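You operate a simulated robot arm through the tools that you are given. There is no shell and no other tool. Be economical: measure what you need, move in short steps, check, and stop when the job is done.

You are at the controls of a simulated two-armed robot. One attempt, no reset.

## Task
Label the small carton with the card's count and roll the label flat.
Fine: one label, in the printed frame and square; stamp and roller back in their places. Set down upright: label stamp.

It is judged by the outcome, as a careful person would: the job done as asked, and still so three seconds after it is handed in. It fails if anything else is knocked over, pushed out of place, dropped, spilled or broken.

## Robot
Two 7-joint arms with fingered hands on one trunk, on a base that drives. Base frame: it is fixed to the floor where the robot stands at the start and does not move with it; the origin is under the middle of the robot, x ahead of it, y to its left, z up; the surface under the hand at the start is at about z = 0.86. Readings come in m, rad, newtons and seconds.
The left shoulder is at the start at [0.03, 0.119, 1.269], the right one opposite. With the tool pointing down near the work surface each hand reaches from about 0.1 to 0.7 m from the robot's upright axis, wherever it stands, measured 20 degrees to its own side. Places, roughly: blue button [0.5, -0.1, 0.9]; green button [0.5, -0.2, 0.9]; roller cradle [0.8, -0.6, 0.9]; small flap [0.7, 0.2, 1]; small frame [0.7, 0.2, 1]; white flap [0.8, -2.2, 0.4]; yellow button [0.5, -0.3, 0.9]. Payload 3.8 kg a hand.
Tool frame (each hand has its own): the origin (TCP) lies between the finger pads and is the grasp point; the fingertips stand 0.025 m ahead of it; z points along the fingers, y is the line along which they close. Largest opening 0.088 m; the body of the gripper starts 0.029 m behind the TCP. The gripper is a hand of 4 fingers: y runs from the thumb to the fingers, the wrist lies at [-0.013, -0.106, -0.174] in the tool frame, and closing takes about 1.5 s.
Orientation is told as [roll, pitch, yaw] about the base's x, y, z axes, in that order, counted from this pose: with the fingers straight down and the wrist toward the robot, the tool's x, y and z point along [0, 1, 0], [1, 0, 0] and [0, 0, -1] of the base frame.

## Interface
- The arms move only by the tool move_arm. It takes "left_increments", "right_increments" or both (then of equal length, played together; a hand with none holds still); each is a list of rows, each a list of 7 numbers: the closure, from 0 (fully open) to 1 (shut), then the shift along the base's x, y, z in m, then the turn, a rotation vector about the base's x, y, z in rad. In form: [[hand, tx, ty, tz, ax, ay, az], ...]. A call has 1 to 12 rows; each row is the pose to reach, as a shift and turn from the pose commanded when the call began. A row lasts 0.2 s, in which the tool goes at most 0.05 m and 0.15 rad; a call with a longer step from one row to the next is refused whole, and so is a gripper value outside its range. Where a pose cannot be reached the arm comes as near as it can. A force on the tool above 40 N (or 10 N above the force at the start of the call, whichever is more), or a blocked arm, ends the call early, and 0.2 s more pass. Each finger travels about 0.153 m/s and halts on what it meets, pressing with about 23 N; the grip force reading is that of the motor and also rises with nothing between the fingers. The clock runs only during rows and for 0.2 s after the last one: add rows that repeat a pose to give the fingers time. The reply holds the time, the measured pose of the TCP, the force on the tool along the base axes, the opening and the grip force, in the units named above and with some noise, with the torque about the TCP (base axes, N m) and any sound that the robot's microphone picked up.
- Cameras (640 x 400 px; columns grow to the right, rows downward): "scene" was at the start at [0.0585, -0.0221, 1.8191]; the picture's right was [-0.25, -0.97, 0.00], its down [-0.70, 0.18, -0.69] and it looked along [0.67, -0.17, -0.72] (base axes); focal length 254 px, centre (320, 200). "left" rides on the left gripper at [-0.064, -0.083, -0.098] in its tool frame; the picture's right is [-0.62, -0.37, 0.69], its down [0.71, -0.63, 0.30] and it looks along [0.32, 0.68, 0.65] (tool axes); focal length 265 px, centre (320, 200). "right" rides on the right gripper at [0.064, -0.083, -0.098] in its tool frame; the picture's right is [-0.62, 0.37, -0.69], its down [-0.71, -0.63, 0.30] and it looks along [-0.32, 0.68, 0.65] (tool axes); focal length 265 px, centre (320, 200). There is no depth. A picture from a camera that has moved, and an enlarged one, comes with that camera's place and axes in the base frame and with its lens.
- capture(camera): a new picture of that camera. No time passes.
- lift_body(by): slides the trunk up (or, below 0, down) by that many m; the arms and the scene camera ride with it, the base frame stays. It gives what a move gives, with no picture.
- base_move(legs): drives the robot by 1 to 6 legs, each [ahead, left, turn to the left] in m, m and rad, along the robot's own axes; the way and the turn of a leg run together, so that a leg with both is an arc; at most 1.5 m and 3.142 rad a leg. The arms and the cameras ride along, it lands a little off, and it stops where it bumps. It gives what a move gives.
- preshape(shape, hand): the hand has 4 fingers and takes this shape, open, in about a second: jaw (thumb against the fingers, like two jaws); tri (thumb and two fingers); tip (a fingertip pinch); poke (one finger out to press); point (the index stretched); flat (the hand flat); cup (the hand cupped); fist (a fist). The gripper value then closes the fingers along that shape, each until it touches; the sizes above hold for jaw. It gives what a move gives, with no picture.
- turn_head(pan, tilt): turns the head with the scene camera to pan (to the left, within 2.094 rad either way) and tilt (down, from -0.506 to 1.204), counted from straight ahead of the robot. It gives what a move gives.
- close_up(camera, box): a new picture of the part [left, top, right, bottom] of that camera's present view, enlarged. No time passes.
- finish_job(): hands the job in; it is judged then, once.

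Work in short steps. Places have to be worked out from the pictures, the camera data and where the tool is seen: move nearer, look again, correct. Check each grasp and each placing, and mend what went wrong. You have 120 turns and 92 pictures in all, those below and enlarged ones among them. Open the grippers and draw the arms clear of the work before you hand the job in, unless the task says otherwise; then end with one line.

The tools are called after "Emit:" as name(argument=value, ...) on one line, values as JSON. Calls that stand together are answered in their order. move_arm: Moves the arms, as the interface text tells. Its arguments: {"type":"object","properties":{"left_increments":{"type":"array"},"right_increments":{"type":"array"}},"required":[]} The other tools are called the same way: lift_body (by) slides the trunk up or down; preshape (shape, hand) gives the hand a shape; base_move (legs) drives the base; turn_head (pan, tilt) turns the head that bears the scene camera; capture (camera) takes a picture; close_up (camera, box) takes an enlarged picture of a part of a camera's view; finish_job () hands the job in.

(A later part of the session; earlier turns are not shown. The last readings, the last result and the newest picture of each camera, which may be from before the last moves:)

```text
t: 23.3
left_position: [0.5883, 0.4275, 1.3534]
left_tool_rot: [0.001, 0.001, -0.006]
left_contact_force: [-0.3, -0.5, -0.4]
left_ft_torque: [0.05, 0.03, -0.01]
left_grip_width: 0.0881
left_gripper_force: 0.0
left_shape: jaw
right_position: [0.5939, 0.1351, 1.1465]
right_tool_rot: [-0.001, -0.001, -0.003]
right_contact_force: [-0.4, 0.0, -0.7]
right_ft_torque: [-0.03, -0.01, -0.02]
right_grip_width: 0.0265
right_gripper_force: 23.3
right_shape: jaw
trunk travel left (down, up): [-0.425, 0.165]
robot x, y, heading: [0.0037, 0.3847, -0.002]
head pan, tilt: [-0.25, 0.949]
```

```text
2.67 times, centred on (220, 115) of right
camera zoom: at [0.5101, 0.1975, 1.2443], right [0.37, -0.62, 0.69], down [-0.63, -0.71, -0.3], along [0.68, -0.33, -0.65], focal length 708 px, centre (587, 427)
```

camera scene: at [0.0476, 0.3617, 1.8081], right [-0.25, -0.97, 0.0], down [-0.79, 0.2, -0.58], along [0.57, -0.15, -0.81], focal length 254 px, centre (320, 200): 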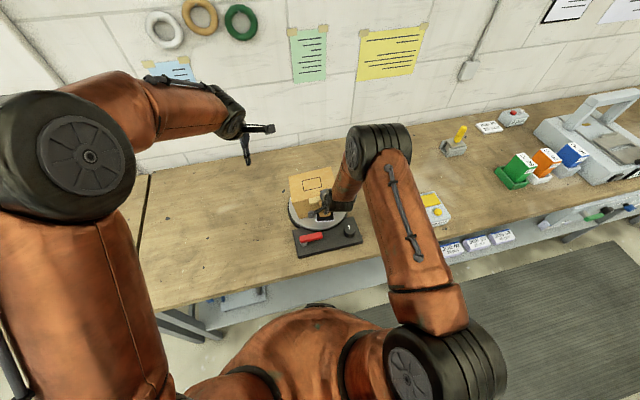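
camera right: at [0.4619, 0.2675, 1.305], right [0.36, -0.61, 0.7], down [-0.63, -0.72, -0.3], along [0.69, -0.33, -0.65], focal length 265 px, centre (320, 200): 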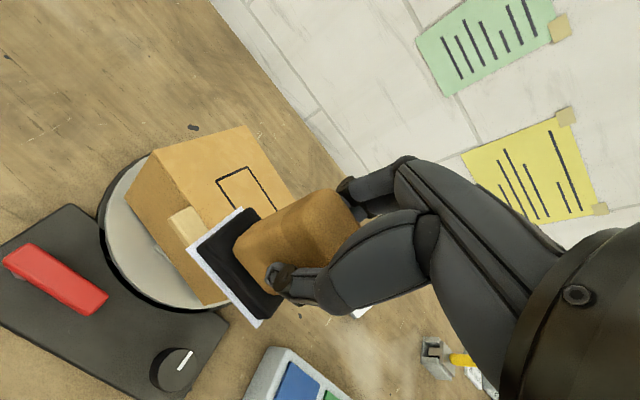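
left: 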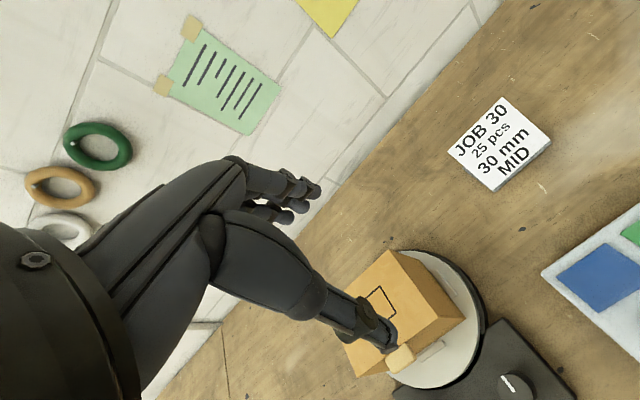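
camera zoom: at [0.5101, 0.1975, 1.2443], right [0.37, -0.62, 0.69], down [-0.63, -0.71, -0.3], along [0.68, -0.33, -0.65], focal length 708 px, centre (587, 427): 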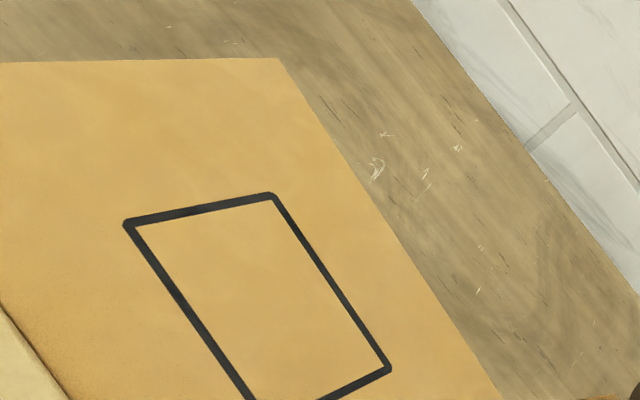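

Triangulating head and wrist views: carton top z≈1.028, frame ≈73×53 mm centred near (0.658,0.215), yaw about -5° relative to the label. I'll hover the label above it with -0.087 rad yaw and compare.

Emit:
move_arm(right_increments=[[1, 0.016, 0.02, 0, 0, 0, -0.03], [1, 0.033, 0.04, 0, 0, 0, -0.06], [1, 0.05, 0.06, -0.005, 0, 0, -0.087], [1, 0.066, 0.078, -0.013, 0, 0, -0.087], [1, 0.066, 0.078, -0.013, 0, 0, -0.087]])

Emit:
capture(camera="right")

Emit:
close_up(camera="right", box=[160, 190, 320, 340])

Emit:
close_up(camera="scene", box=[280, 150, 360, 230])

```text
t: 24.5
left_position: [0.5882, 0.4273, 1.3539]
left_tool_rot: [-0.001, 0.0, -0.006]
left_contact_force: [-0.5, -0.9, 0.1]
left_ft_torque: [0.01, -0.01, 0.02]
left_grip_width: 0.0876
left_gripper_force: 0.2
left_shape: jaw
right_position: [0.6609, 0.2159, 1.1332]
right_tool_rot: [0.0, 0.001, -0.091]
right_contact_force: [-1.1, 0.2, -1.4]
right_ft_torque: [0.02, 0.0, 0.0]
right_grip_width: 0.0269
right_gripper_force: 22.7
right_shape: jaw
trunk travel left (down, up): [-0.425, 0.165]
robot x, y, heading: [-0.0001, 0.3835, -0.0]
head pan, tilt: [-0.25, 0.949]
```

```text
56 pictures are left
camera right: at [0.5839, 0.2833, 1.2324], right [0.31, -0.65, 0.69], down [-0.69, -0.66, -0.3], along [0.65, -0.38, -0.65], focal length 265 px, centre (320, 200)
```

right: 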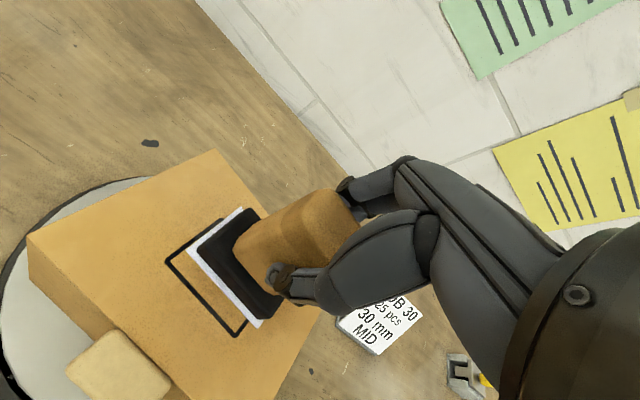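

```text
2.67 times, centred on (240, 265) of right
camera zoom: at [0.5839, 0.2833, 1.2324], right [0.31, -0.65, 0.69], down [-0.69, -0.66, -0.3], along [0.65, -0.38, -0.65], focal length 708 px, centre (533, 27)
```

zoom: 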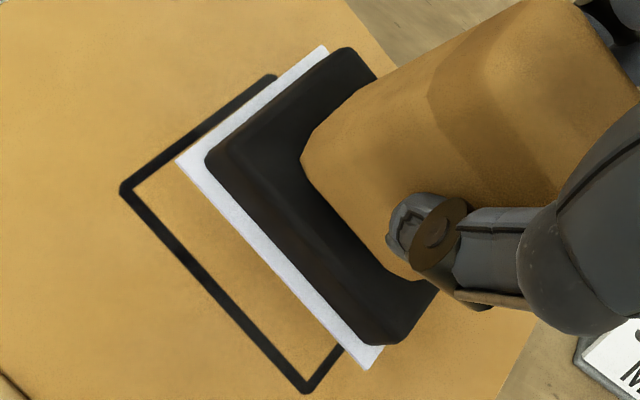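

```text
5.00 times, centred on (320, 190) of scene
camera zoom: at [0.0506, 0.362, 1.8079], right [-0.25, -0.97, 0.0], down [-0.79, 0.2, -0.58], along [0.56, -0.15, -0.81], focal length 1268 px, centre (320, 250)
```

zoom: 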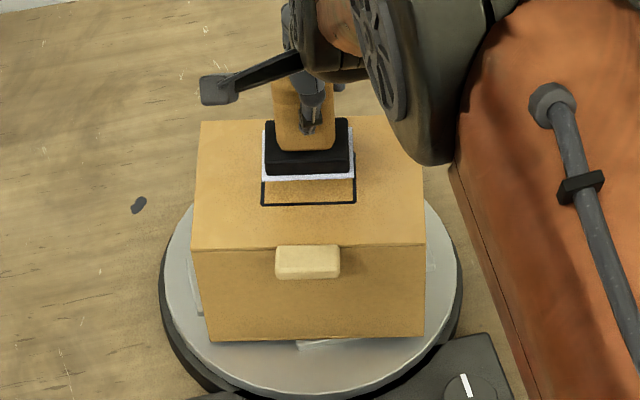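

Label and frame edges are parallel within 0.5°. The label needs about -2 mm x and -2.5 mm y; apply and lower to ~1 cm gap, then re-measure.

Emit:
move_arm(right_increments=[[1, -0.002, -0.0025, -0.01, 0, 0, 0], [1, -0.002, -0.0025, -0.02, 0, 0, 0], [1, -0.002, -0.0025, -0.02, 0, 0, 0]])

Emit:
close_up(camera="right", box=[160, 190, 320, 340])

Emit:
close_up(camera="scene", box=[295, 160, 345, 200])

```text
t: 25.3
left_position: [0.5884, 0.4276, 1.3528]
left_tool_rot: [0.0, 0.0, -0.004]
left_contact_force: [0.5, -0.9, 0.2]
left_ft_torque: [0.0, 0.03, 0.03]
left_grip_width: 0.0876
left_gripper_force: 0.0
left_shape: jaw
right_position: [0.6594, 0.2097, 1.1153]
right_tool_rot: [0.0, 0.0, -0.089]
right_contact_force: [0.1, -0.6, -3.3]
right_ft_torque: [-0.05, 0.02, -0.01]
right_grip_width: 0.0269
right_gripper_force: 23.7
right_shape: jaw
trunk travel left (down, up): [-0.425, 0.165]
robot x, y, heading: [0.0007, 0.3866, -0.004]
head pan, tilt: [-0.25, 0.949]
```

```text
2.67 times, centred on (240, 265) of right
camera zoom: at [0.5816, 0.2797, 1.2138], right [0.31, -0.65, 0.69], down [-0.69, -0.66, -0.3], along [0.65, -0.38, -0.65], focal length 708 px, centre (533, 27)
```

zoom: 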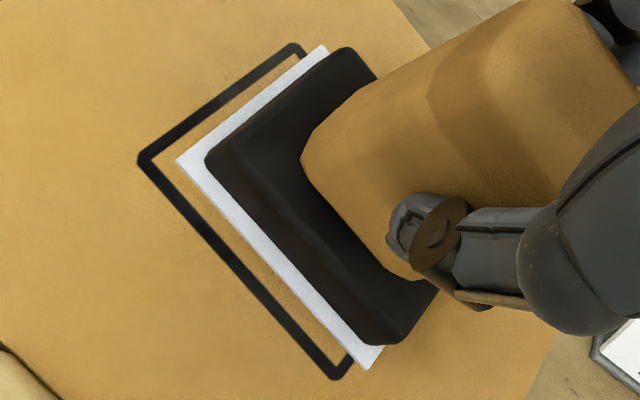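

```text
10.00 times, centred on (320, 180) of scene
camera zoom: at [0.0512, 0.3631, 1.8079], right [-0.25, -0.97, 0.0], down [-0.79, 0.2, -0.58], along [0.56, -0.15, -0.81], focal length 2536 px, centre (320, 400)
```

zoom: 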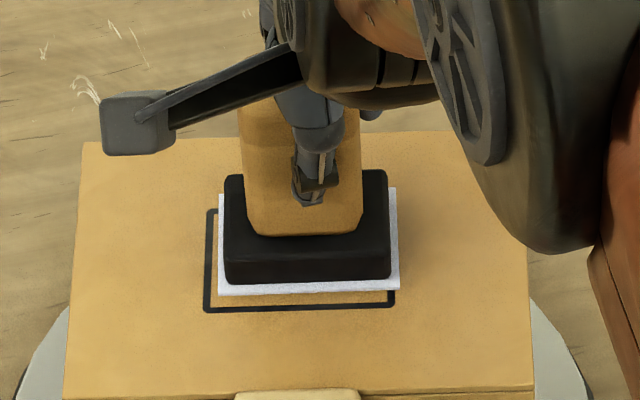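

Yaw and x match; both cameras say the label should go ~2.5 mm to +y. Correct and lower by 9 mm.

Emit:
move_arm(right_increments=[[1, 0, 0.0025, -0.004, 0, 0, 0], [1, 0, 0.0025, -0.009, 0, 0, 0], [1, 0, 0.0025, -0.009, 0, 0, 0]])

Emit:
close_up(camera="right", box=[160, 190, 320, 340])

Emit:
close_up(camera="scene", box=[295, 160, 345, 200])

```text
t: 26.1
left_position: [0.5864, 0.4285, 1.3544]
left_tool_rot: [0.001, -0.002, -0.004]
left_contact_force: [0.3, 0.6, 0.0]
left_ft_torque: [0.01, 0.01, -0.02]
left_grip_width: 0.0876
left_gripper_force: 0.1
left_shape: jaw
right_position: [0.659, 0.213, 1.109]
right_tool_rot: [-0.001, -0.006, -0.088]
right_contact_force: [2.3, -2.6, 14.9]
right_ft_torque: [-0.01, 0.05, 0.02]
right_grip_width: 0.0275
right_gripper_force: 22.8
right_shape: jaw
trunk travel left (down, up): [-0.425, 0.165]
robot x, y, heading: [0.0017, 0.3794, 0.001]
head pan, tilt: [-0.25, 0.949]
```

```text
2.67 times, centred on (240, 265) of right
camera zoom: at [0.5806, 0.2824, 1.206], right [0.31, -0.65, 0.7], down [-0.69, -0.66, -0.31], along [0.66, -0.39, -0.65], focal length 708 px, centre (533, 27)
```

zoom: 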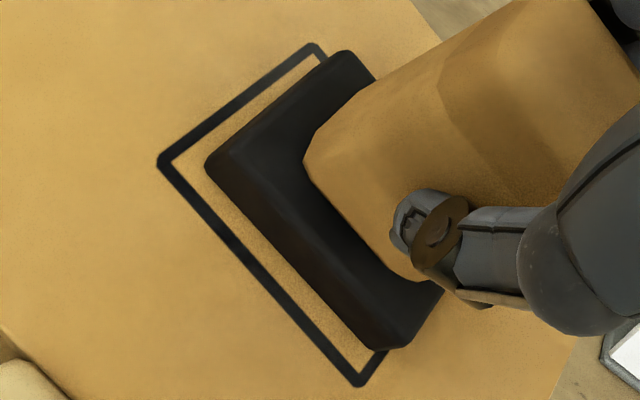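

```text
10.00 times, centred on (320, 180) of scene
camera zoom: at [0.0495, 0.363, 1.8081], right [-0.25, -0.97, 0.0], down [-0.79, 0.2, -0.58], along [0.56, -0.15, -0.81], focal length 2536 px, centre (320, 400)
```

zoom: 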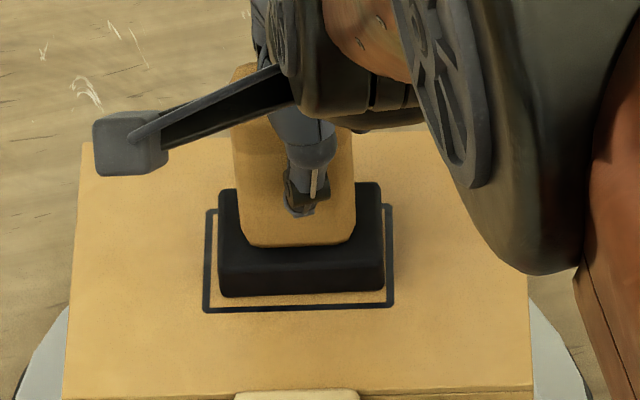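

Contact made (15 N) and the white border is no longer visible. Lift straight up to see what happened to the label.

Emit:
move_arm(right_increments=[[1, 0, 0, 0.02, 0, 0, 0], [1, 0, 0, 0.05, 0, 0, 0], [1, 0, -0.03, 0.075, 0, 0, 0], [1, -0.01, -0.07, 0.08, 0, 0, 0], [1, -0.02, -0.1, 0.08, 0, 0, 0], [1, -0.02, -0.1, 0.08, 0, 0, 0]])

Emit:
capture(camera="right")

Emit:
close_up(camera="scene", box=[280, 150, 360, 210])

```text
t: 27.5
left_position: [0.5894, 0.4281, 1.3534]
left_tool_rot: [0.0, 0.0, -0.005]
left_contact_force: [0.2, 0.4, 0.1]
left_ft_torque: [-0.03, -0.02, 0.0]
left_grip_width: 0.0876
left_gripper_force: 0.0
left_shape: jaw
right_position: [0.6382, 0.1082, 1.1839]
right_tool_rot: [-0.001, 0.001, -0.089]
right_contact_force: [0.7, 0.1, -1.9]
right_ft_torque: [0.0, 0.0, 0.0]
right_grip_width: 0.0272
right_gripper_force: 22.8
right_shape: jaw
trunk travel left (down, up): [-0.425, 0.165]
robot x, y, heading: [0.0014, 0.3781, -0.002]
head pan, tilt: [-0.25, 0.949]
```

```text
49 pictures are left
camera right: at [0.5601, 0.1784, 1.2826], right [0.31, -0.65, 0.69], down [-0.69, -0.66, -0.3], along [0.65, -0.38, -0.65], focal length 265 px, centre (320, 200)
```

right: 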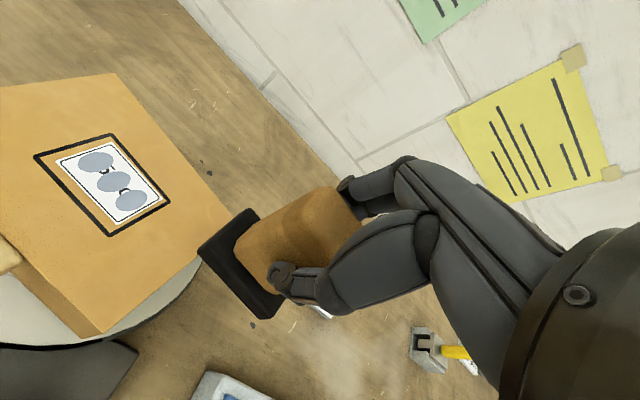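

```text
6.67 times, centred on (320, 180) of scene
camera zoom: at [0.0518, 0.3634, 1.8079], right [-0.25, -0.97, 0.0], down [-0.79, 0.2, -0.58], along [0.56, -0.15, -0.81], focal length 1690 px, centre (320, 333)
```

zoom: 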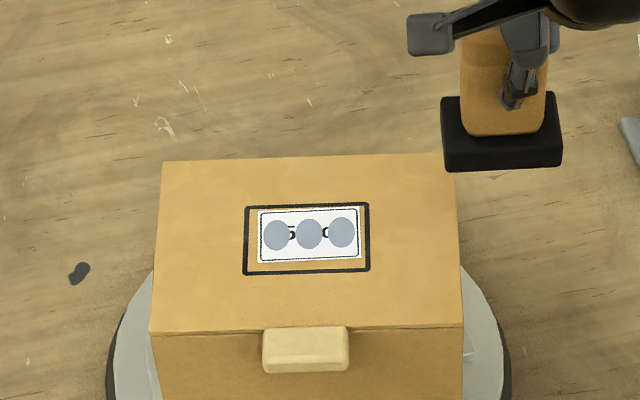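

The label is on, inside the frame, with three bubbles to roll out. Close look at its margins.

Emit:
close_up(camera="right", box=[20, 120, 180, 240])

Emit:
close_up(camera="scene", box=[306, 170, 336, 194])

```text
3.33 times, centred on (100, 180) of right
camera zoom: at [0.5601, 0.1784, 1.2826], right [0.31, -0.65, 0.69], down [-0.69, -0.66, -0.3], along [0.65, -0.38, -0.65], focal length 885 px, centre (1053, 267)
```

zoom: 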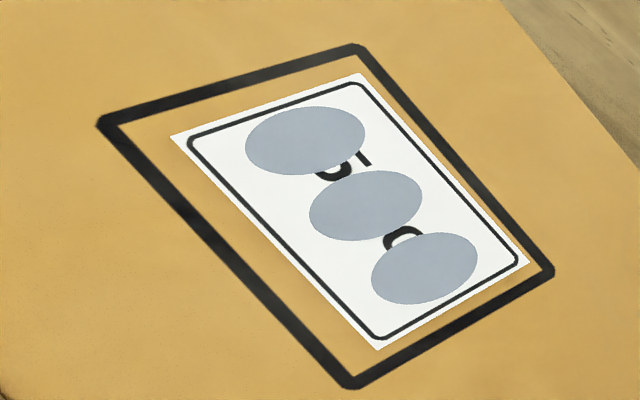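

```text
16.00 times, centred on (321, 182) of scene
camera zoom: at [0.0518, 0.3634, 1.8079], right [-0.25, -0.97, 0.0], down [-0.79, 0.2, -0.58], along [0.56, -0.15, -0.81], focal length 4057 px, centre (304, 488)
```

zoom: 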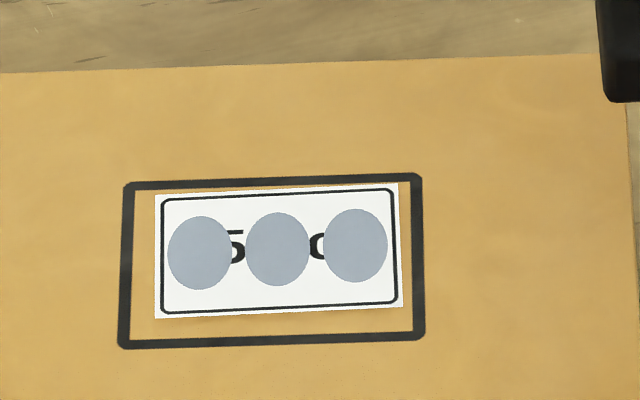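

The label lies inside the frame, square to ~1°. Now take the stamp home: drive back right while holding it high, turning the hand to square the stamp.

Emit:
base_move(legs=[[0, -0.38, 0]])

Emit:
move_arm(right_increments=[[1, -0.03, -0.03, 0, 0, 0, 0.07], [1, -0.06, -0.06, 0, 0, 0, 0.14], [1, -0.09, -0.09, 0, 0, 0, 0.2], [1, -0.12, -0.12, 0, 0, 0, 0.2], [1, -0.12, -0.12, -0.04, 0, 0, 0.2], [1, -0.12, -0.12, -0.08, 0, 0, 0.2], [1, -0.12, -0.12, -0.08, 0, 0, 0.2]])

Emit:
capture(camera="right")

```text
t: 29.9
left_position: [0.5881, 0.0519, 1.3542]
left_tool_rot: [0.0, 0.0, -0.006]
left_contact_force: [0.5, 0.3, -0.3]
left_ft_torque: [0.01, -0.04, -0.01]
left_grip_width: 0.0876
left_gripper_force: 0.0
left_shape: jaw
right_position: [0.6361, -0.2678, 1.1837]
right_tool_rot: [-0.001, -0.001, -0.09]
right_contact_force: [0.1, 0.5, -2.6]
right_ft_torque: [-0.04, 0.01, 0.0]
right_grip_width: 0.0272
right_gripper_force: 22.9
right_shape: jaw
trunk travel left (down, up): [-0.425, 0.165]
robot x, y, heading: [-0.0022, 0.0085, -0.006]
head pan, tilt: [-0.25, 0.949]
```

```text
t: 31.5
left_position: [0.5853, 0.0508, 1.3544]
left_tool_rot: [0.0, -0.002, -0.006]
left_contact_force: [-0.1, 0.2, -0.4]
left_ft_torque: [-0.02, -0.01, -0.02]
left_grip_width: 0.0873
left_gripper_force: 0.0
left_shape: jaw
right_position: [0.5124, -0.3863, 1.1043]
right_tool_rot: [-0.003, -0.002, 0.108]
right_contact_force: [0.0, 0.1, -2.1]
right_ft_torque: [-0.04, 0.0, -0.01]
right_grip_width: 0.0276
right_gripper_force: 23.2
right_shape: jaw
trunk travel left (down, up): [-0.425, 0.165]
robot x, y, heading: [-0.0028, 0.0089, -0.007]
head pan, tilt: [-0.25, 0.949]
```

```text
45 pictures are left
camera right: at [0.4225, -0.3342, 1.2027], right [0.43, -0.58, 0.69], down [-0.55, -0.78, -0.3], along [0.72, -0.25, -0.65], focal length 265 px, centre (320, 200)
```

right: 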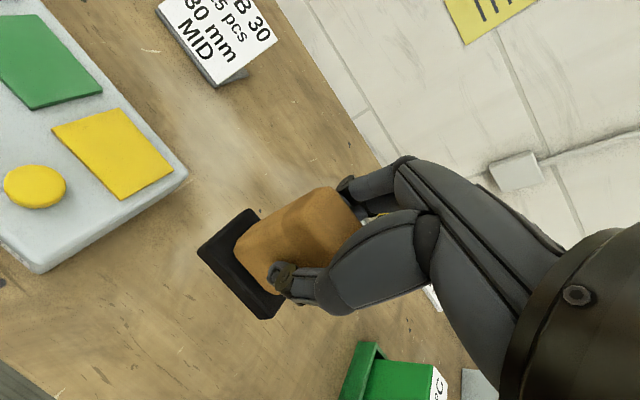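

Position over home: shift +3 mm x, -26 mm y and lower to just above the table, then feel for contact.

Emit:
move_arm(right_increments=[[1, 0.003, -0.026, -0.02, 0, 0, 0], [1, 0.003, -0.026, -0.06, 0, 0, 0], [1, 0.003, -0.026, -0.1, 0, 0, 0], [1, 0.003, -0.026, -0.14, 0, 0, 0], [1, 0.003, -0.026, -0.155, 0, 0, 0], [1, 0.003, -0.026, -0.155, 0, 0, 0]])

Emit:
move_arm(right_increments=[[1, 0, 0, -0.005, 0, 0, 0], [1, 0, 0, -0.008, 0, 0, 0], [1, 0, 0, -0.011, 0, 0, 0], [1, 0, 0, -0.014, 0, 0, 0], [1, 0, 0, -0.016, 0, 0, 0]])

Emit:
capture(camera="right")

```text
t: 32.9
left_position: [0.5878, 0.0515, 1.3533]
left_tool_rot: [0.002, -0.001, -0.007]
left_contact_force: [1.1, -0.3, 0.4]
left_ft_torque: [-0.02, 0.02, 0.01]
left_grip_width: 0.0877
left_gripper_force: 0.2
left_shape: jaw
right_position: [0.5184, -0.4157, 0.9474]
right_tool_rot: [-0.001, 0.0, 0.111]
right_contact_force: [-0.2, -0.1, -0.9]
right_ft_torque: [-0.02, -0.01, 0.0]
right_grip_width: 0.0271
right_gripper_force: 23.0
right_shape: jaw
trunk travel left (down, up): [-0.425, 0.165]
robot x, y, heading: [-0.0049, 0.0106, -0.007]
head pan, tilt: [-0.25, 0.949]
```

```text
t: 34.1
left_position: [0.5868, 0.0504, 1.3541]
left_tool_rot: [0.0, -0.001, -0.006]
left_contact_force: [1.0, 1.2, -0.7]
left_ft_torque: [0.0, 0.01, -0.02]
left_grip_width: 0.0877
left_gripper_force: 0.0
left_shape: jaw
right_position: [0.5183, -0.4147, 0.9342]
right_tool_rot: [-0.002, -0.002, 0.108]
right_contact_force: [-0.6, -2.1, 3.0]
right_ft_torque: [-0.02, -0.08, -0.04]
right_grip_width: 0.0271
right_gripper_force: 22.8
right_shape: jaw
trunk travel left (down, up): [-0.425, 0.165]
robot x, y, heading: [0.0021, 0.0074, -0.007]
head pan, tilt: [-0.25, 0.949]
```

```text
44 pictures are left
camera right: at [0.4282, -0.3616, 1.0325], right [0.43, -0.58, 0.7], down [-0.55, -0.78, -0.3], along [0.72, -0.25, -0.65], focal length 265 px, centre (320, 200)
```

right: 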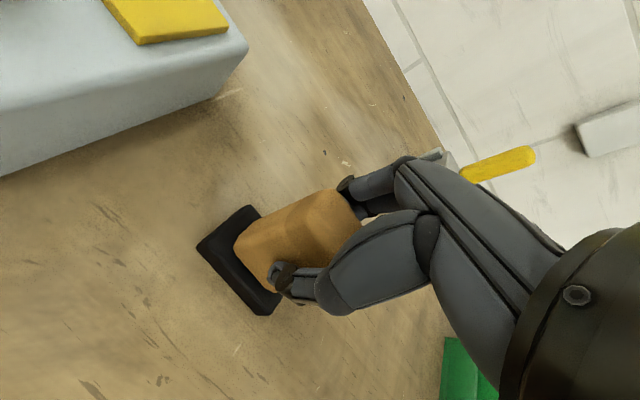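

Light contact (3 N) at home height. Releasing and rising straight up.

Emit:
move_arm(right_increments=[[0.7, 0, 0, 0, 0, 0, 0], [0.4, 0, 0, 0, 0, 0, 0], [0.1, 0, 0, 0, 0, 0, 0], [0, 0, 0, 0, 0, 0, 0], [0, 0, 0, 0.01, 0, 0, 0], [0, 0, 0, 0.04, 0, 0, 0], [0, 0, 0, 0.09, 0, 0, 0], [0, 0, 0, 0.14, 0, 0, 0], [0, 0, 0, 0.19, 0, 0, -0.1], [0, 0, 0, 0.23, 0, 0, -0.11], [0, 0, 0, 0.23, 0, 0, -0.11]])

Emit:
capture(camera="right")

```text
t: 36.5
left_position: [0.5869, 0.0518, 1.3544]
left_tool_rot: [0.0, 0.002, -0.008]
left_contact_force: [-0.1, 0.0, 0.7]
left_ft_torque: [0.01, 0.0, 0.02]
left_grip_width: 0.0878
left_gripper_force: 0.0
left_shape: jaw
right_position: [0.5181, -0.4142, 1.1649]
right_tool_rot: [-0.001, 0.0, -0.003]
right_contact_force: [0.8, 0.1, 0.2]
right_ft_torque: [0.03, -0.01, -0.02]
right_grip_width: 0.0874
right_gripper_force: 0.0
right_shape: jaw
trunk travel left (down, up): [-0.425, 0.165]
robot x, y, heading: [-0.0031, 0.0084, -0.007]
head pan, tilt: [-0.25, 0.949]
```

```text
43 pictures are left
camera right: at [0.4341, -0.3524, 1.2634], right [0.37, -0.62, 0.69], down [-0.63, -0.71, -0.3], along [0.68, -0.33, -0.65], focal length 265 px, centre (320, 200)
```

right: 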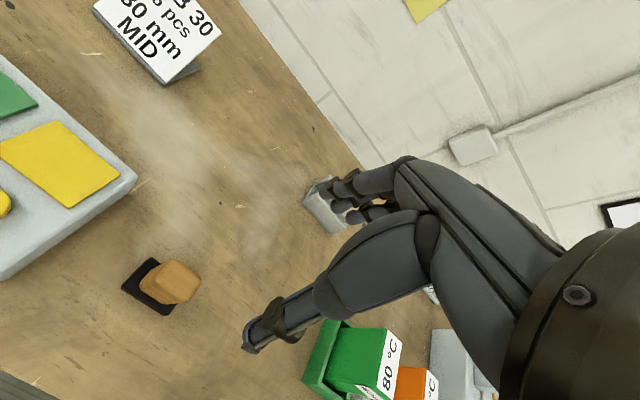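

Stamp is upright back at its spot (within ~5 mm). Raising the arm and driving toward the roller cradle: right 0.35 m, then a little ahead.

Emit:
move_arm(right_increments=[[0, 0, 0, 0.045, 0, 0, 0], [0, 0, 0, 0.09, 0, 0, 0], [0, 0, 0, 0.13, 0, 0, 0], [0, 0, 0, 0.13, 0, 0, 0]])

Emit:
base_move(legs=[[0, -0.36, 0.007], [0.08, 0, 0]])

Emit:
capture(camera="scene")

Emit:
capture(camera="right")

```text
t: 37.5
left_position: [0.5869, 0.0511, 1.3542]
left_tool_rot: [0.001, -0.001, -0.007]
left_contact_force: [0.5, -0.5, 0.7]
left_ft_torque: [0.01, -0.01, -0.03]
left_grip_width: 0.0879
left_gripper_force: 0.1
left_shape: jaw
right_position: [0.52, -0.4145, 1.2944]
right_tool_rot: [-0.001, 0.002, -0.001]
right_contact_force: [-0.2, -0.1, 0.8]
right_ft_torque: [0.0, 0.03, -0.01]
right_grip_width: 0.0874
right_gripper_force: 0.1
right_shape: jaw
trunk travel left (down, up): [-0.425, 0.165]
robot x, y, heading: [-0.0011, 0.0076, -0.005]
head pan, tilt: [-0.25, 0.949]
```

```text
t: 40.5
left_position: [0.6676, -0.2962, 1.3551]
left_tool_rot: [0.0, 0.001, 0.015]
left_contact_force: [0.1, 0.4, 0.7]
left_ft_torque: [0.03, 0.05, -0.01]
left_grip_width: 0.0875
left_gripper_force: 0.1
left_shape: jaw
right_position: [0.6105, -0.7637, 1.2946]
right_tool_rot: [0.001, 0.0, 0.02]
right_contact_force: [0.5, -0.5, 0.4]
right_ft_torque: [0.0, 0.02, -0.06]
right_grip_width: 0.0879
right_gripper_force: 0.1
right_shape: jaw
trunk travel left (down, up): [-0.425, 0.165]
robot x, y, heading: [0.0801, -0.3504, 0.018]
head pan, tilt: [-0.25, 0.949]
```

```text
42 pictures are left
camera scene: at [0.131, -0.3729, 1.8079], right [-0.23, -0.97, 0.0], down [-0.79, 0.19, -0.58], along [0.57, -0.13, -0.81], focal length 254 px, centre (320, 200)
```

scene: 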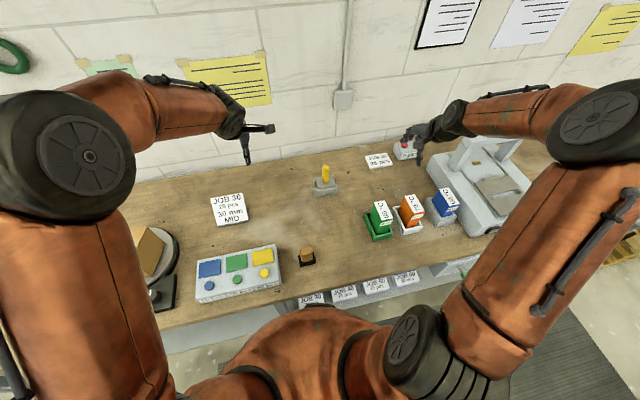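

```text
41 pictures are left
camera right: at [0.5249, -0.7032, 1.3922], right [0.38, -0.61, 0.69], down [-0.61, -0.73, -0.3], along [0.69, -0.31, -0.65], focal length 265 px, centre (320, 200)
```

right: 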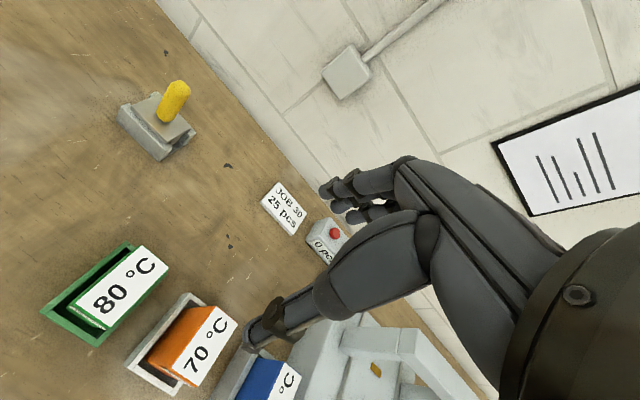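

I'll zoom on the roller in both views to locate the handle and cradle.

Emit:
close_up(camera="right", box=[100, 60, 220, 170])

Emit:
close_up(camera="scene", box=[295, 150, 355, 205])

```text
3.64 times, centred on (160, 115) of right
camera zoom: at [0.5249, -0.7032, 1.3922], right [0.38, -0.61, 0.69], down [-0.61, -0.73, -0.3], along [0.69, -0.31, -0.65], focal length 965 px, centre (902, 509)
```

zoom: 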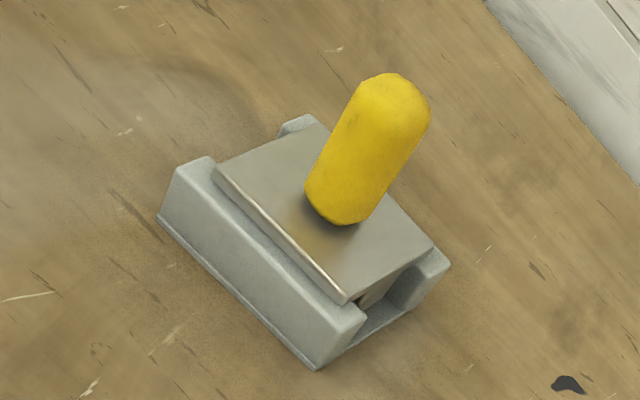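

```text
7.27 times, centred on (325, 178) of scene
camera zoom: at [0.131, -0.3729, 1.8079], right [-0.23, -0.97, 0.0], down [-0.79, 0.19, -0.58], along [0.57, -0.13, -0.81], focal length 1844 px, centre (284, 364)
```

zoom: 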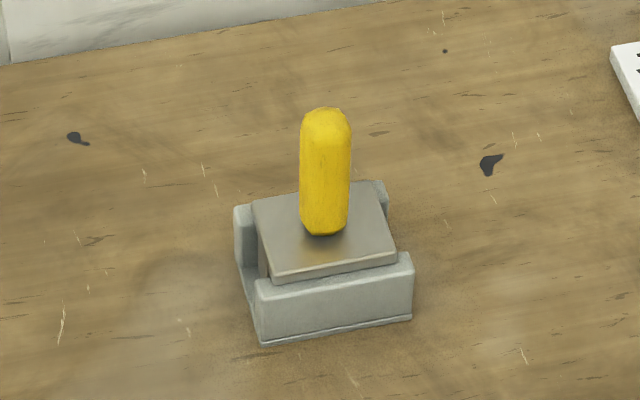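

Handle axis is vertical at about (0.853,-0.565), z 0.915–1.013; cradle long along y. Need to get ~0.1 m closer; drive ahead a little more.

Emit:
base_move(legs=[[0.09, 0, -0.018]])

```text
t: 41.6
left_position: [0.7501, -0.3018, 1.3493]
left_tool_rot: [-0.002, 0.006, 0.005]
left_contact_force: [1.7, 0.6, -0.1]
left_ft_torque: [-0.04, 0.02, -0.02]
left_grip_width: 0.0878
left_gripper_force: 0.0
left_shape: jaw
right_position: [0.687, -0.7687, 1.2911]
right_tool_rot: [-0.001, 0.005, 0.008]
right_contact_force: [0.7, -0.6, -0.3]
right_ft_torque: [-0.01, 0.03, -0.05]
right_grip_width: 0.0879
right_gripper_force: 0.0
right_shape: jaw
trunk travel left (down, up): [-0.425, 0.165]
robot x, y, heading: [0.1521, -0.3528, 0.004]
head pan, tilt: [-0.25, 0.949]
stopped in leg 1: the robot was blocked; the commanded pose is now the measured one
```

The base touched the bench at x≈0.15; back off slightly and move the open hand over the roller handle.

Emit:
base_move(legs=[[-0.01, 0, 0]])

Emit:
move_arm(right_increments=[[0, 0.03, 0.03, 0, 0, 0, 0], [0, 0.06, 0.065, 0, 0, 0, 0], [0, 0.09, 0.1, 0, 0, 0, 0], [0, 0.12, 0.135, -0.01, 0, 0, 0], [0, 0.145, 0.17, -0.03, 0, 0, 0], [0, 0.165, 0.195, -0.06, 0, 0, 0], [0, 0.176, 0.204, -0.1, 0, 0, 0], [0, 0.176, 0.204, -0.14, 0, 0, 0], [0, 0.176, 0.204, -0.18, 0, 0, 0], [0, 0.176, 0.204, -0.22, 0, 0, 0], [0, 0.176, 0.204, -0.22, 0, 0, 0]])

Emit:
capture(camera="right")

Emit:
close_up(camera="scene", box=[270, 130, 430, 250])

```text
t: 42.4
left_position: [0.7335, -0.3043, 1.3541]
left_tool_rot: [-0.001, 0.001, 0.002]
left_contact_force: [0.5, 0.0, 0.6]
left_ft_torque: [0.0, 0.02, 0.01]
left_grip_width: 0.0875
left_gripper_force: 0.2
left_shape: jaw
right_position: [0.6698, -0.7719, 1.2934]
right_tool_rot: [-0.001, -0.001, 0.008]
right_contact_force: [1.1, 0.5, 0.3]
right_ft_torque: [-0.02, -0.02, 0.01]
right_grip_width: 0.0877
right_gripper_force: 0.0
right_shape: jaw
trunk travel left (down, up): [-0.425, 0.165]
robot x, y, heading: [0.1439, -0.355, -0.001]
head pan, tilt: [-0.25, 0.949]
```

```text
t: 44.8
left_position: [0.7323, -0.3042, 1.3549]
left_tool_rot: [0.0, -0.001, 0.001]
left_contact_force: [0.2, 0.1, 0.6]
left_ft_torque: [-0.02, -0.01, 0.0]
left_grip_width: 0.0876
left_gripper_force: 0.1
left_shape: jaw
right_position: [0.8466, -0.5655, 1.0743]
right_tool_rot: [-0.003, -0.001, 0.008]
right_contact_force: [0.1, 0.2, 0.2]
right_ft_torque: [-0.01, 0.0, -0.01]
right_grip_width: 0.0878
right_gripper_force: 0.0
right_shape: jaw
trunk travel left (down, up): [-0.425, 0.165]
robot x, y, heading: [0.1429, -0.3549, 0.001]
head pan, tilt: [-0.25, 0.949]
```

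```text
38 pictures are left
camera right: at [0.7628, -0.5044, 1.1724], right [0.37, -0.62, 0.69], down [-0.62, -0.72, -0.3], along [0.69, -0.32, -0.65], focal length 265 px, centre (320, 200)
```

right: 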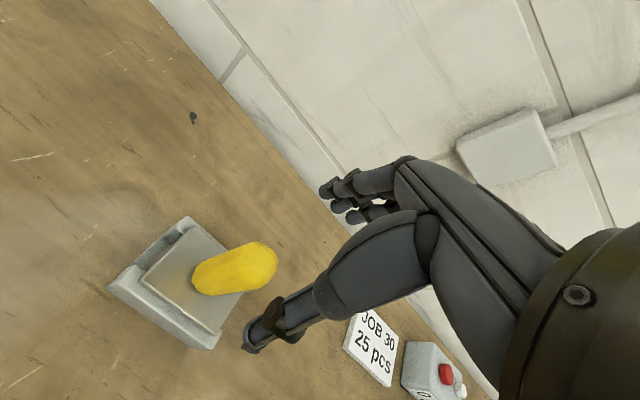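

```text
3.33 times, centred on (350, 190) of scene
camera zoom: at [0.1942, -0.3729, 1.808], right [-0.24, -0.97, 0.0], down [-0.79, 0.2, -0.58], along [0.56, -0.14, -0.81], focal length 845 px, centre (220, 233)
```

zoom: 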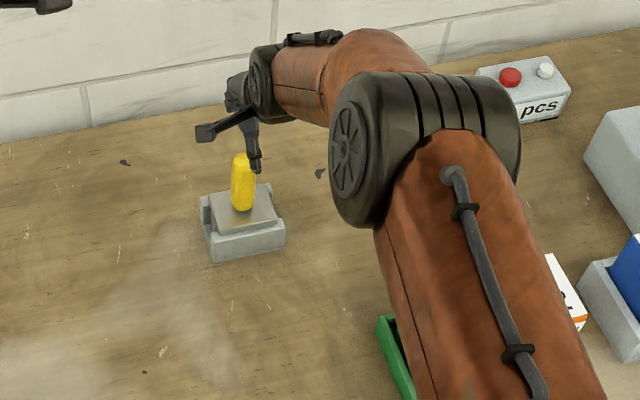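

The handle lies right under the TCP. Lower to TCP z≈0.98 around the handle.

Emit:
move_arm(right_increments=[[0, 0.001, -0.001, -0.03, 0, 0, 0], [0, 0.001, -0.001, -0.06, 0, 0, 0], [0, 0.001, -0.001, -0.08, 0, 0, 0], [0, 0.001, -0.001, -0.094, 0, 0, 0], [0, 0.001, -0.001, -0.094, 0, 0, 0]])

Emit:
capture(camera="right")

```text
t: 46.0
left_position: [0.7322, -0.3045, 1.3541]
left_tool_rot: [0.0, -0.001, 0.003]
left_contact_force: [-0.3, -0.3, 0.4]
left_ft_torque: [0.01, -0.02, 0.01]
left_grip_width: 0.0877
left_gripper_force: 0.0
left_shape: jaw
right_position: [0.843, -0.5674, 0.9796]
right_tool_rot: [-0.001, -0.003, 0.007]
right_contact_force: [-0.2, 0.6, 0.2]
right_ft_torque: [-0.01, 0.0, 0.03]
right_grip_width: 0.0876
right_gripper_force: 0.0
right_shape: jaw
right hand out of reach, approached as far as the arm can: row 4
trunk travel left (down, up): [-0.425, 0.165]
robot x, y, heading: [0.1415, -0.3538, 0.002]
head pan, tilt: [-0.25, 0.949]
```

```text
36 pictures are left
camera right: at [0.7589, -0.5058, 1.0789], right [0.37, -0.62, 0.69], down [-0.63, -0.72, -0.3], along [0.69, -0.32, -0.65], focal length 265 px, centre (320, 200)
```

right: 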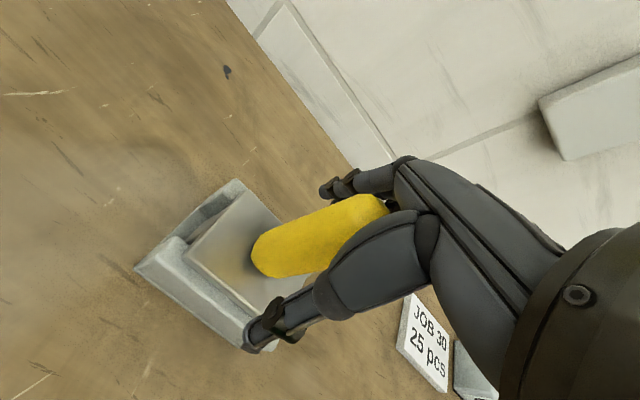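

Handle is between thumb and fingers (3 mm short at the reach limit, acceptable). Closing gently.

Emit:
move_arm(right_increments=[[0.3, 0, 0, 0, 0, 0, 0], [0.5, 0, 0, 0, 0, 0, 0], [0.7, 0, 0, 0, 0, 0, 0], [1, 0, 0, 0, 0, 0, 0], [1, 0, 0, 0, 0, 0, 0], [1, 0, 0, 0, 0, 0, 0], [1, 0, 0, 0, 0, 0, 0], [1, 0, 0, 0, 0, 0, 0]])

Emit:
capture(camera="right")

```text
t: 47.8
left_position: [0.7327, -0.3047, 1.3539]
left_tool_rot: [0.0, -0.001, 0.001]
left_contact_force: [-1.4, -0.2, 0.4]
left_ft_torque: [-0.04, 0.02, 0.01]
left_grip_width: 0.0875
left_gripper_force: 0.0
left_shape: jaw
right_position: [0.8438, -0.5682, 0.9801]
right_tool_rot: [-0.001, 0.0, 0.007]
right_contact_force: [-0.7, 0.7, -0.6]
right_ft_torque: [0.01, -0.02, 0.0]
right_grip_width: 0.0248
right_gripper_force: 22.8
right_shape: jaw
trunk travel left (down, up): [-0.425, 0.165]
robot x, y, heading: [0.1468, -0.3515, 0.004]
head pan, tilt: [-0.25, 0.949]
```

```text
35 pictures are left
camera right: at [0.759, -0.5061, 1.0787], right [0.37, -0.62, 0.69], down [-0.63, -0.72, -0.3], along [0.69, -0.32, -0.65], focal length 265 px, centre (320, 200)
```

right: 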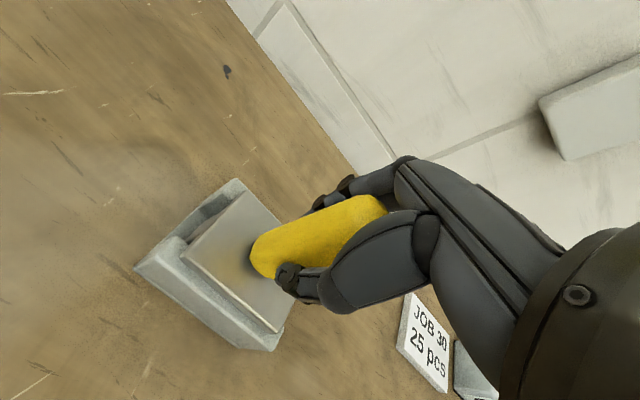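

Grip is firm at 0.025 m; roller home TCP is (0.8435,-0.568,0.980). Lifting straight up.

Emit:
move_arm(right_increments=[[1, 0, 0, 0.02, 0, 0, 0], [1, 0, 0, 0.05, 0, 0, 0], [1, 0, 0, 0.09, 0, 0, 0], [1, 0, 0, 0.13, 0, 0, 0], [1, 0, 0, 0.17, 0, 0, 0], [1, -0.04, 0, 0.19, 0, 0, 0], [1, -0.08, 0, 0.21, 0, 0, 0], [1, -0.12, 0, 0.22, 0, 0, 0], [1, -0.12, 0, 0.22, 0, 0, 0]])

Emit:
capture(camera="right")

```text
t: 49.8
left_position: [0.7333, -0.3046, 1.3534]
left_tool_rot: [0.0, 0.0, 0.002]
left_contact_force: [0.5, 0.5, 0.6]
left_ft_torque: [-0.01, 0.01, -0.03]
left_grip_width: 0.0876
left_gripper_force: 0.1
left_shape: jaw
right_position: [0.8961, -0.5762, 1.1794]
right_tool_rot: [-0.002, -0.001, 0.006]
right_contact_force: [0.9, -0.2, -3.9]
right_ft_torque: [-0.05, -0.02, 0.03]
right_grip_width: 0.0253
right_gripper_force: 22.8
right_shape: jaw
right hand out of reach, approached as far as the arm can: row 2, 3, 4, 5, 6, 7, 8, 9
trunk travel left (down, up): [-0.425, 0.165]
robot x, y, heading: [0.1445, -0.3587, 0.004]
head pan, tilt: [-0.25, 0.949]
```

```text
34 pictures are left
camera right: at [0.8113, -0.5145, 1.2775], right [0.37, -0.62, 0.69], down [-0.62, -0.72, -0.3], along [0.69, -0.32, -0.65], focal length 265 px, centre (320, 200)
```

right: 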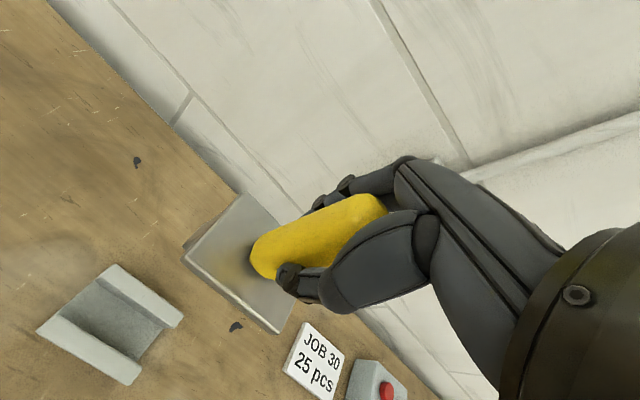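

The roller lifted out cleanly, but the arm landed further out than commanded (reach trouble). I'll hold the commanded pose for a moment to see whether it settles.

Emit:
move_arm(right_increments=[[1, 0, 0, 0, 0, 0, 0], [1, 0, 0, 0, 0, 0, 0]])

```text
t: 50.4
left_position: [0.7336, -0.3038, 1.3532]
left_tool_rot: [-0.002, 0.0, 0.002]
left_contact_force: [-0.2, -0.8, -0.5]
left_ft_torque: [-0.02, 0.03, -0.01]
left_grip_width: 0.0878
left_gripper_force: 0.0
left_shape: jaw
right_position: [0.8953, -0.5756, 1.1792]
right_tool_rot: [-0.003, 0.001, 0.007]
right_contact_force: [-0.4, 0.0, -3.3]
right_ft_torque: [0.0, 0.0, -0.05]
right_grip_width: 0.0252
right_gripper_force: 23.1
right_shape: jaw
trunk travel left (down, up): [-0.425, 0.165]
robot x, y, heading: [0.1412, -0.3551, 0.005]
head pan, tilt: [-0.25, 0.949]
```

It's stable here. Try pulling back in -x with small steps.

Emit:
move_arm(right_increments=[[1, -0.02, 0, 0.005, 0, 0, 0], [1, -0.05, 0, 0.01, 0, 0, 0], [1, -0.08, 0, 0.015, 0, 0, 0], [1, -0.11, 0, 0.02, 0, 0, 0], [1, -0.11, 0, 0.02, 0, 0, 0]])

```text
t: 51.6
left_position: [0.7323, -0.3037, 1.3535]
left_tool_rot: [0.001, 0.002, 0.003]
left_contact_force: [-0.1, 0.3, 0.8]
left_ft_torque: [-0.03, 0.02, 0.01]
left_grip_width: 0.0877
left_gripper_force: 0.0
left_shape: jaw
right_position: [0.8965, -0.5851, 1.1938]
right_tool_rot: [-0.001, 0.001, 0.007]
right_contact_force: [0.0, -0.7, -4.2]
right_ft_torque: [0.01, -0.03, 0.0]
right_grip_width: 0.0251
right_gripper_force: 22.9
right_shape: jaw
right hand out of reach, approached as far as the arm can: row 1, 2, 3, 4, 5
trunk travel left (down, up): [-0.425, 0.165]
robot x, y, heading: [0.1442, -0.354, -0.002]
head pan, tilt: [-0.25, 0.949]
```

The arm looks straightened out (singular). I'll back the base off for space, then try to bend the arm back in with other motions.

Emit:
base_move(legs=[[-0.15, 0, 0]])

Emit:
move_arm(right_increments=[[1, 0, 0, 0.03, 0, 0, 0], [1, 0, 0, 0.06, 0, 0, 0], [1, 0, 0, 0.09, 0, 0, 0], [1, 0, 0, 0.09, 0, 0, 0]])

Emit:
capture(camera="scene")

```text
t: 53.0
left_position: [0.5827, -0.3033, 1.3542]
left_tool_rot: [-0.002, 0.001, 0.005]
left_contact_force: [0.1, 0.2, -0.7]
left_ft_torque: [0.0, -0.02, 0.0]
left_grip_width: 0.0879
left_gripper_force: 0.0
left_shape: jaw
right_position: [0.7459, -0.5835, 1.1931]
right_tool_rot: [-0.001, -0.001, 0.009]
right_contact_force: [0.2, -0.1, -4.3]
right_ft_torque: [-0.04, 0.0, 0.0]
right_grip_width: 0.0249
right_gripper_force: 23.4
right_shape: jaw
trunk travel left (down, up): [-0.425, 0.165]
robot x, y, heading: [-0.0062, -0.353, 0.007]
head pan, tilt: [-0.25, 0.949]
```

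```text
t: 54.0
left_position: [0.5842, -0.3034, 1.3535]
left_tool_rot: [0.0, 0.0, 0.005]
left_contact_force: [-0.4, 0.5, 0.3]
left_ft_torque: [0.0, 0.01, -0.01]
left_grip_width: 0.0876
left_gripper_force: 0.1
left_shape: jaw
right_position: [0.7478, -0.5831, 1.2855]
right_tool_rot: [-0.002, 0.004, 0.01]
right_contact_force: [-0.4, 0.2, -3.1]
right_ft_torque: [-0.01, -0.02, 0.01]
right_grip_width: 0.0252
right_gripper_force: 23.2
right_shape: jaw
trunk travel left (down, up): [-0.425, 0.165]
robot x, y, heading: [-0.0065, -0.352, 0.008]
head pan, tilt: [-0.25, 0.949]
```

```text
33 pictures are left
camera scene: at [0.046, -0.3737, 1.8078], right [-0.24, -0.97, 0.0], down [-0.79, 0.2, -0.58], along [0.56, -0.14, -0.81], focal length 254 px, centre (320, 200)
```

scene: 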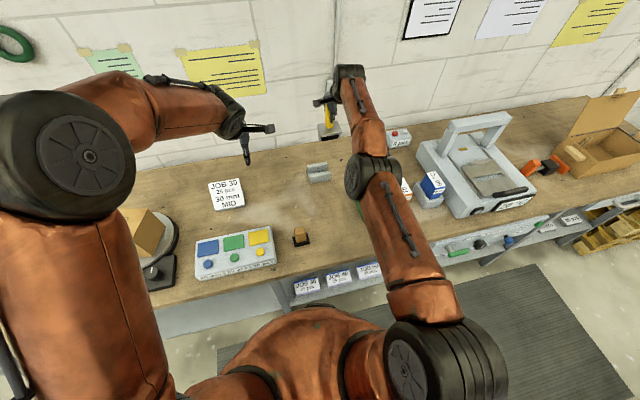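

Moving up worked. Now, at this height, try pulling inward again.

Emit:
move_arm(right_increments=[[1, -0.02, 0, 0, 0, 0, 0], [1, -0.05, 0, 0, 0, 0, 0], [1, -0.09, 0, 0, 0, 0, 0], [1, -0.13, 0, 0, 0, 0, 0], [1, -0.17, 0, 0, 0, 0, 0], [1, -0.17, 0, 0, 0, 0, 0]])

```text
t: 55.4
left_position: [0.5826, -0.3048, 1.3532]
left_tool_rot: [0.0, -0.001, 0.003]
left_contact_force: [0.1, 0.1, -0.1]
left_ft_torque: [-0.01, 0.02, 0.0]
left_grip_width: 0.0875
left_gripper_force: 0.2
left_shape: jaw
right_position: [0.7443, -0.5996, 1.2895]
right_tool_rot: [0.001, 0.0, 0.011]
right_contact_force: [0.2, 0.1, -3.9]
right_ft_torque: [0.02, -0.03, 0.02]
right_grip_width: 0.0251
right_gripper_force: 22.5
right_shape: jaw
right hand out of reach, approached as far as the arm can: row 1, 2, 3, 4, 5, 6
trunk travel left (down, up): [-0.425, 0.165]
robot x, y, heading: [-0.0072, -0.3565, 0.001]
head pan, tilt: [-0.25, 0.949]
```

Still stuck radially; try a sideways motion with some yaw to unlock the elbow.

Emit:
move_arm(right_increments=[[1, 0, 0.03, 0, 0, 0, 0.08], [1, 0, 0.06, 0, 0, 0, 0.16], [1, -0.01, 0.09, 0, 0, 0, 0.24], [1, -0.03, 0.12, 0, 0, 0, 0.32], [1, -0.06, 0.14, 0, 0, 0, 0.4], [1, -0.09, 0.15, 0, 0, 0, 0.4], [1, -0.12, 0.15, 0, 0, 0, 0.4], [1, -0.12, 0.15, 0, 0, 0, 0.4]])

```text
t: 57.2
left_position: [0.5821, -0.3048, 1.354]
left_tool_rot: [0.0, 0.001, 0.001]
left_contact_force: [0.5, 1.0, 0.2]
left_ft_torque: [0.02, 0.0, 0.02]
left_grip_width: 0.0877
left_gripper_force: 0.0
left_shape: jaw
right_position: [0.734, -0.4494, 1.3044]
right_tool_rot: [0.0, 0.0, 0.41]
right_contact_force: [-0.2, -0.4, -3.3]
right_ft_torque: [0.01, -0.03, -0.02]
right_grip_width: 0.0251
right_gripper_force: 22.7
right_shape: jaw
right hand out of reach, approached as far as the arm can: row 2, 3, 4, 5, 6, 7, 8
trunk travel left (down, up): [-0.425, 0.165]
robot x, y, heading: [-0.0049, -0.3505, 0.005]
head pan, tilt: [-0.25, 0.949]
```

Yaw follows but the arm doesn't come in. Try a small inward pitch of the hand together with raising, to force an elbow bend.

Emit:
move_arm(right_increments=[[1, 0, 0, 0.03, 0, 0, -0.1], [1, 0, 0, 0.07, 0, 0, -0.2], [1, 0, 0, 0.11, 0, 0, -0.3], [1, 0, 0, 0.15, 0, 0, -0.4], [1, -0.03, 0, 0.17, 0, -0.1, -0.4], [1, -0.06, 0, 0.17, 0, -0.2, -0.4], [1, -0.09, 0, 0.17, 0, -0.3, -0.4], [1, -0.12, 0, 0.17, 0, -0.3, -0.4], [1, -0.12, 0, 0.17, 0, -0.3, -0.4]])

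Emit:
capture(camera="scene")

```text
t: 59.2
left_position: [0.5816, -0.3035, 1.3549]
left_tool_rot: [0.001, 0.0, 0.004]
left_contact_force: [0.8, -0.6, 0.1]
left_ft_torque: [-0.05, 0.0, 0.03]
left_grip_width: 0.0877
left_gripper_force: 0.0
left_shape: jaw
right_position: [0.7373, -0.4332, 1.5328]
right_tool_rot: [-0.065, -0.292, 0.016]
right_contact_force: [-0.9, 0.7, -3.7]
right_ft_torque: [0.01, 0.06, 0.0]
right_grip_width: 0.025
right_gripper_force: 23.1
right_shape: jaw
right hand out of reach, approached as far as the arm can: row 2, 3, 4, 5, 6, 7, 8, 9
trunk travel left (down, up): [-0.425, 0.165]
robot x, y, heading: [-0.0053, -0.3545, 0.001]
head pan, tilt: [-0.25, 0.949]
```

```text
32 pictures are left
camera scene: at [0.0449, -0.3735, 1.8079], right [-0.24, -0.97, 0.0], down [-0.79, 0.2, -0.58], along [0.56, -0.14, -0.81], focal length 254 px, centre (320, 200)
```

scene: 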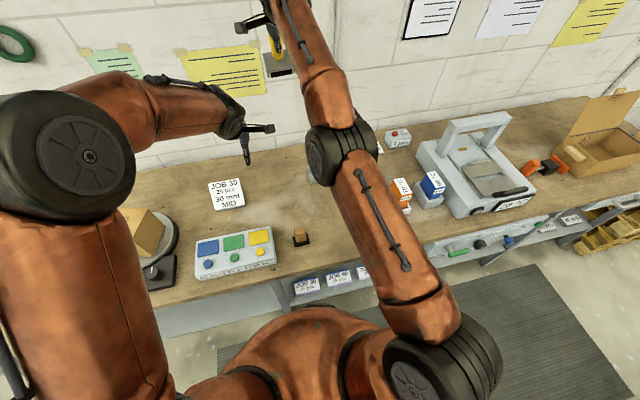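

The arm follows orientation but stays straight. Pitching the other way should drive the elbow off its limit; try that with an inward pull.

Emit:
move_arm(right_increments=[[1, 0, 0, 0, 0, 0.12, 0], [1, 0, 0, 0, 0, 0.24, 0], [1, 0, 0, 0, 0, 0.36, 0], [1, 0, 0, 0, 0, 0.48, 0], [1, 0, 0, 0, 0, 0.6, 0], [1, -0.02, 0, 0, 0, 0.6, 0], [1, -0.05, 0, 0, 0, 0.6, 0], [1, -0.08, 0, 0, 0, 0.6, 0], [1, -0.08, 0, 0, 0, 0.6, 0]])

```text
t: 61.2
left_position: [0.5809, -0.3031, 1.3543]
left_tool_rot: [0.001, -0.002, 0.004]
left_contact_force: [1.2, -0.6, 0.5]
left_ft_torque: [0.0, 0.0, 0.0]
left_grip_width: 0.0878
left_gripper_force: 0.0
left_shape: jaw
right_position: [0.6191, -0.4378, 1.5051]
right_tool_rot: [-0.057, 0.307, 0.016]
right_contact_force: [-0.9, -0.4, -4.0]
right_ft_torque: [-0.01, -0.03, 0.02]
right_grip_width: 0.0247
right_gripper_force: 22.9
right_shape: jaw
right hand out of reach, approached as far as the arm can: row 1, 2, 3, 4, 5, 6, 7, 8, 9
trunk travel left (down, up): [-0.425, 0.165]
robot x, y, heading: [-0.0069, -0.358, 0.005]
head pan, tilt: [-0.25, 0.949]
```

The hand came in to x=0.62. Test now: level the pitch while pulling in.

Emit:
move_arm(right_increments=[[1, -0.02, 0, 0, 0, 0, 0], [1, -0.05, 0, -0.02, 0, 0, 0], [1, -0.08, 0, -0.05, 0, 0, 0], [1, -0.11, 0, -0.08, 0, 0, 0], [1, -0.11, 0, -0.08, 0, 0, 0]])

```text
t: 62.4
left_position: [0.5813, -0.3036, 1.3536]
left_tool_rot: [0.0, -0.002, 0.003]
left_contact_force: [-0.7, 0.0, 0.7]
left_ft_torque: [0.01, 0.02, 0.0]
left_grip_width: 0.0877
left_gripper_force: 0.1
left_shape: jaw
right_position: [0.6224, -0.4101, 1.4838]
right_tool_rot: [-0.057, 0.309, 0.015]
right_contact_force: [0.0, -0.5, -3.5]
right_ft_torque: [-0.01, -0.04, 0.03]
right_grip_width: 0.0247
right_gripper_force: 22.3
right_shape: jaw
right hand out of reach, approached as far as the arm can: row 1, 2, 3, 4, 5
trunk travel left (down, up): [-0.425, 0.165]
robot x, y, heading: [-0.0057, -0.3531, 0.002]
head pan, tilt: [-0.25, 0.949]
```

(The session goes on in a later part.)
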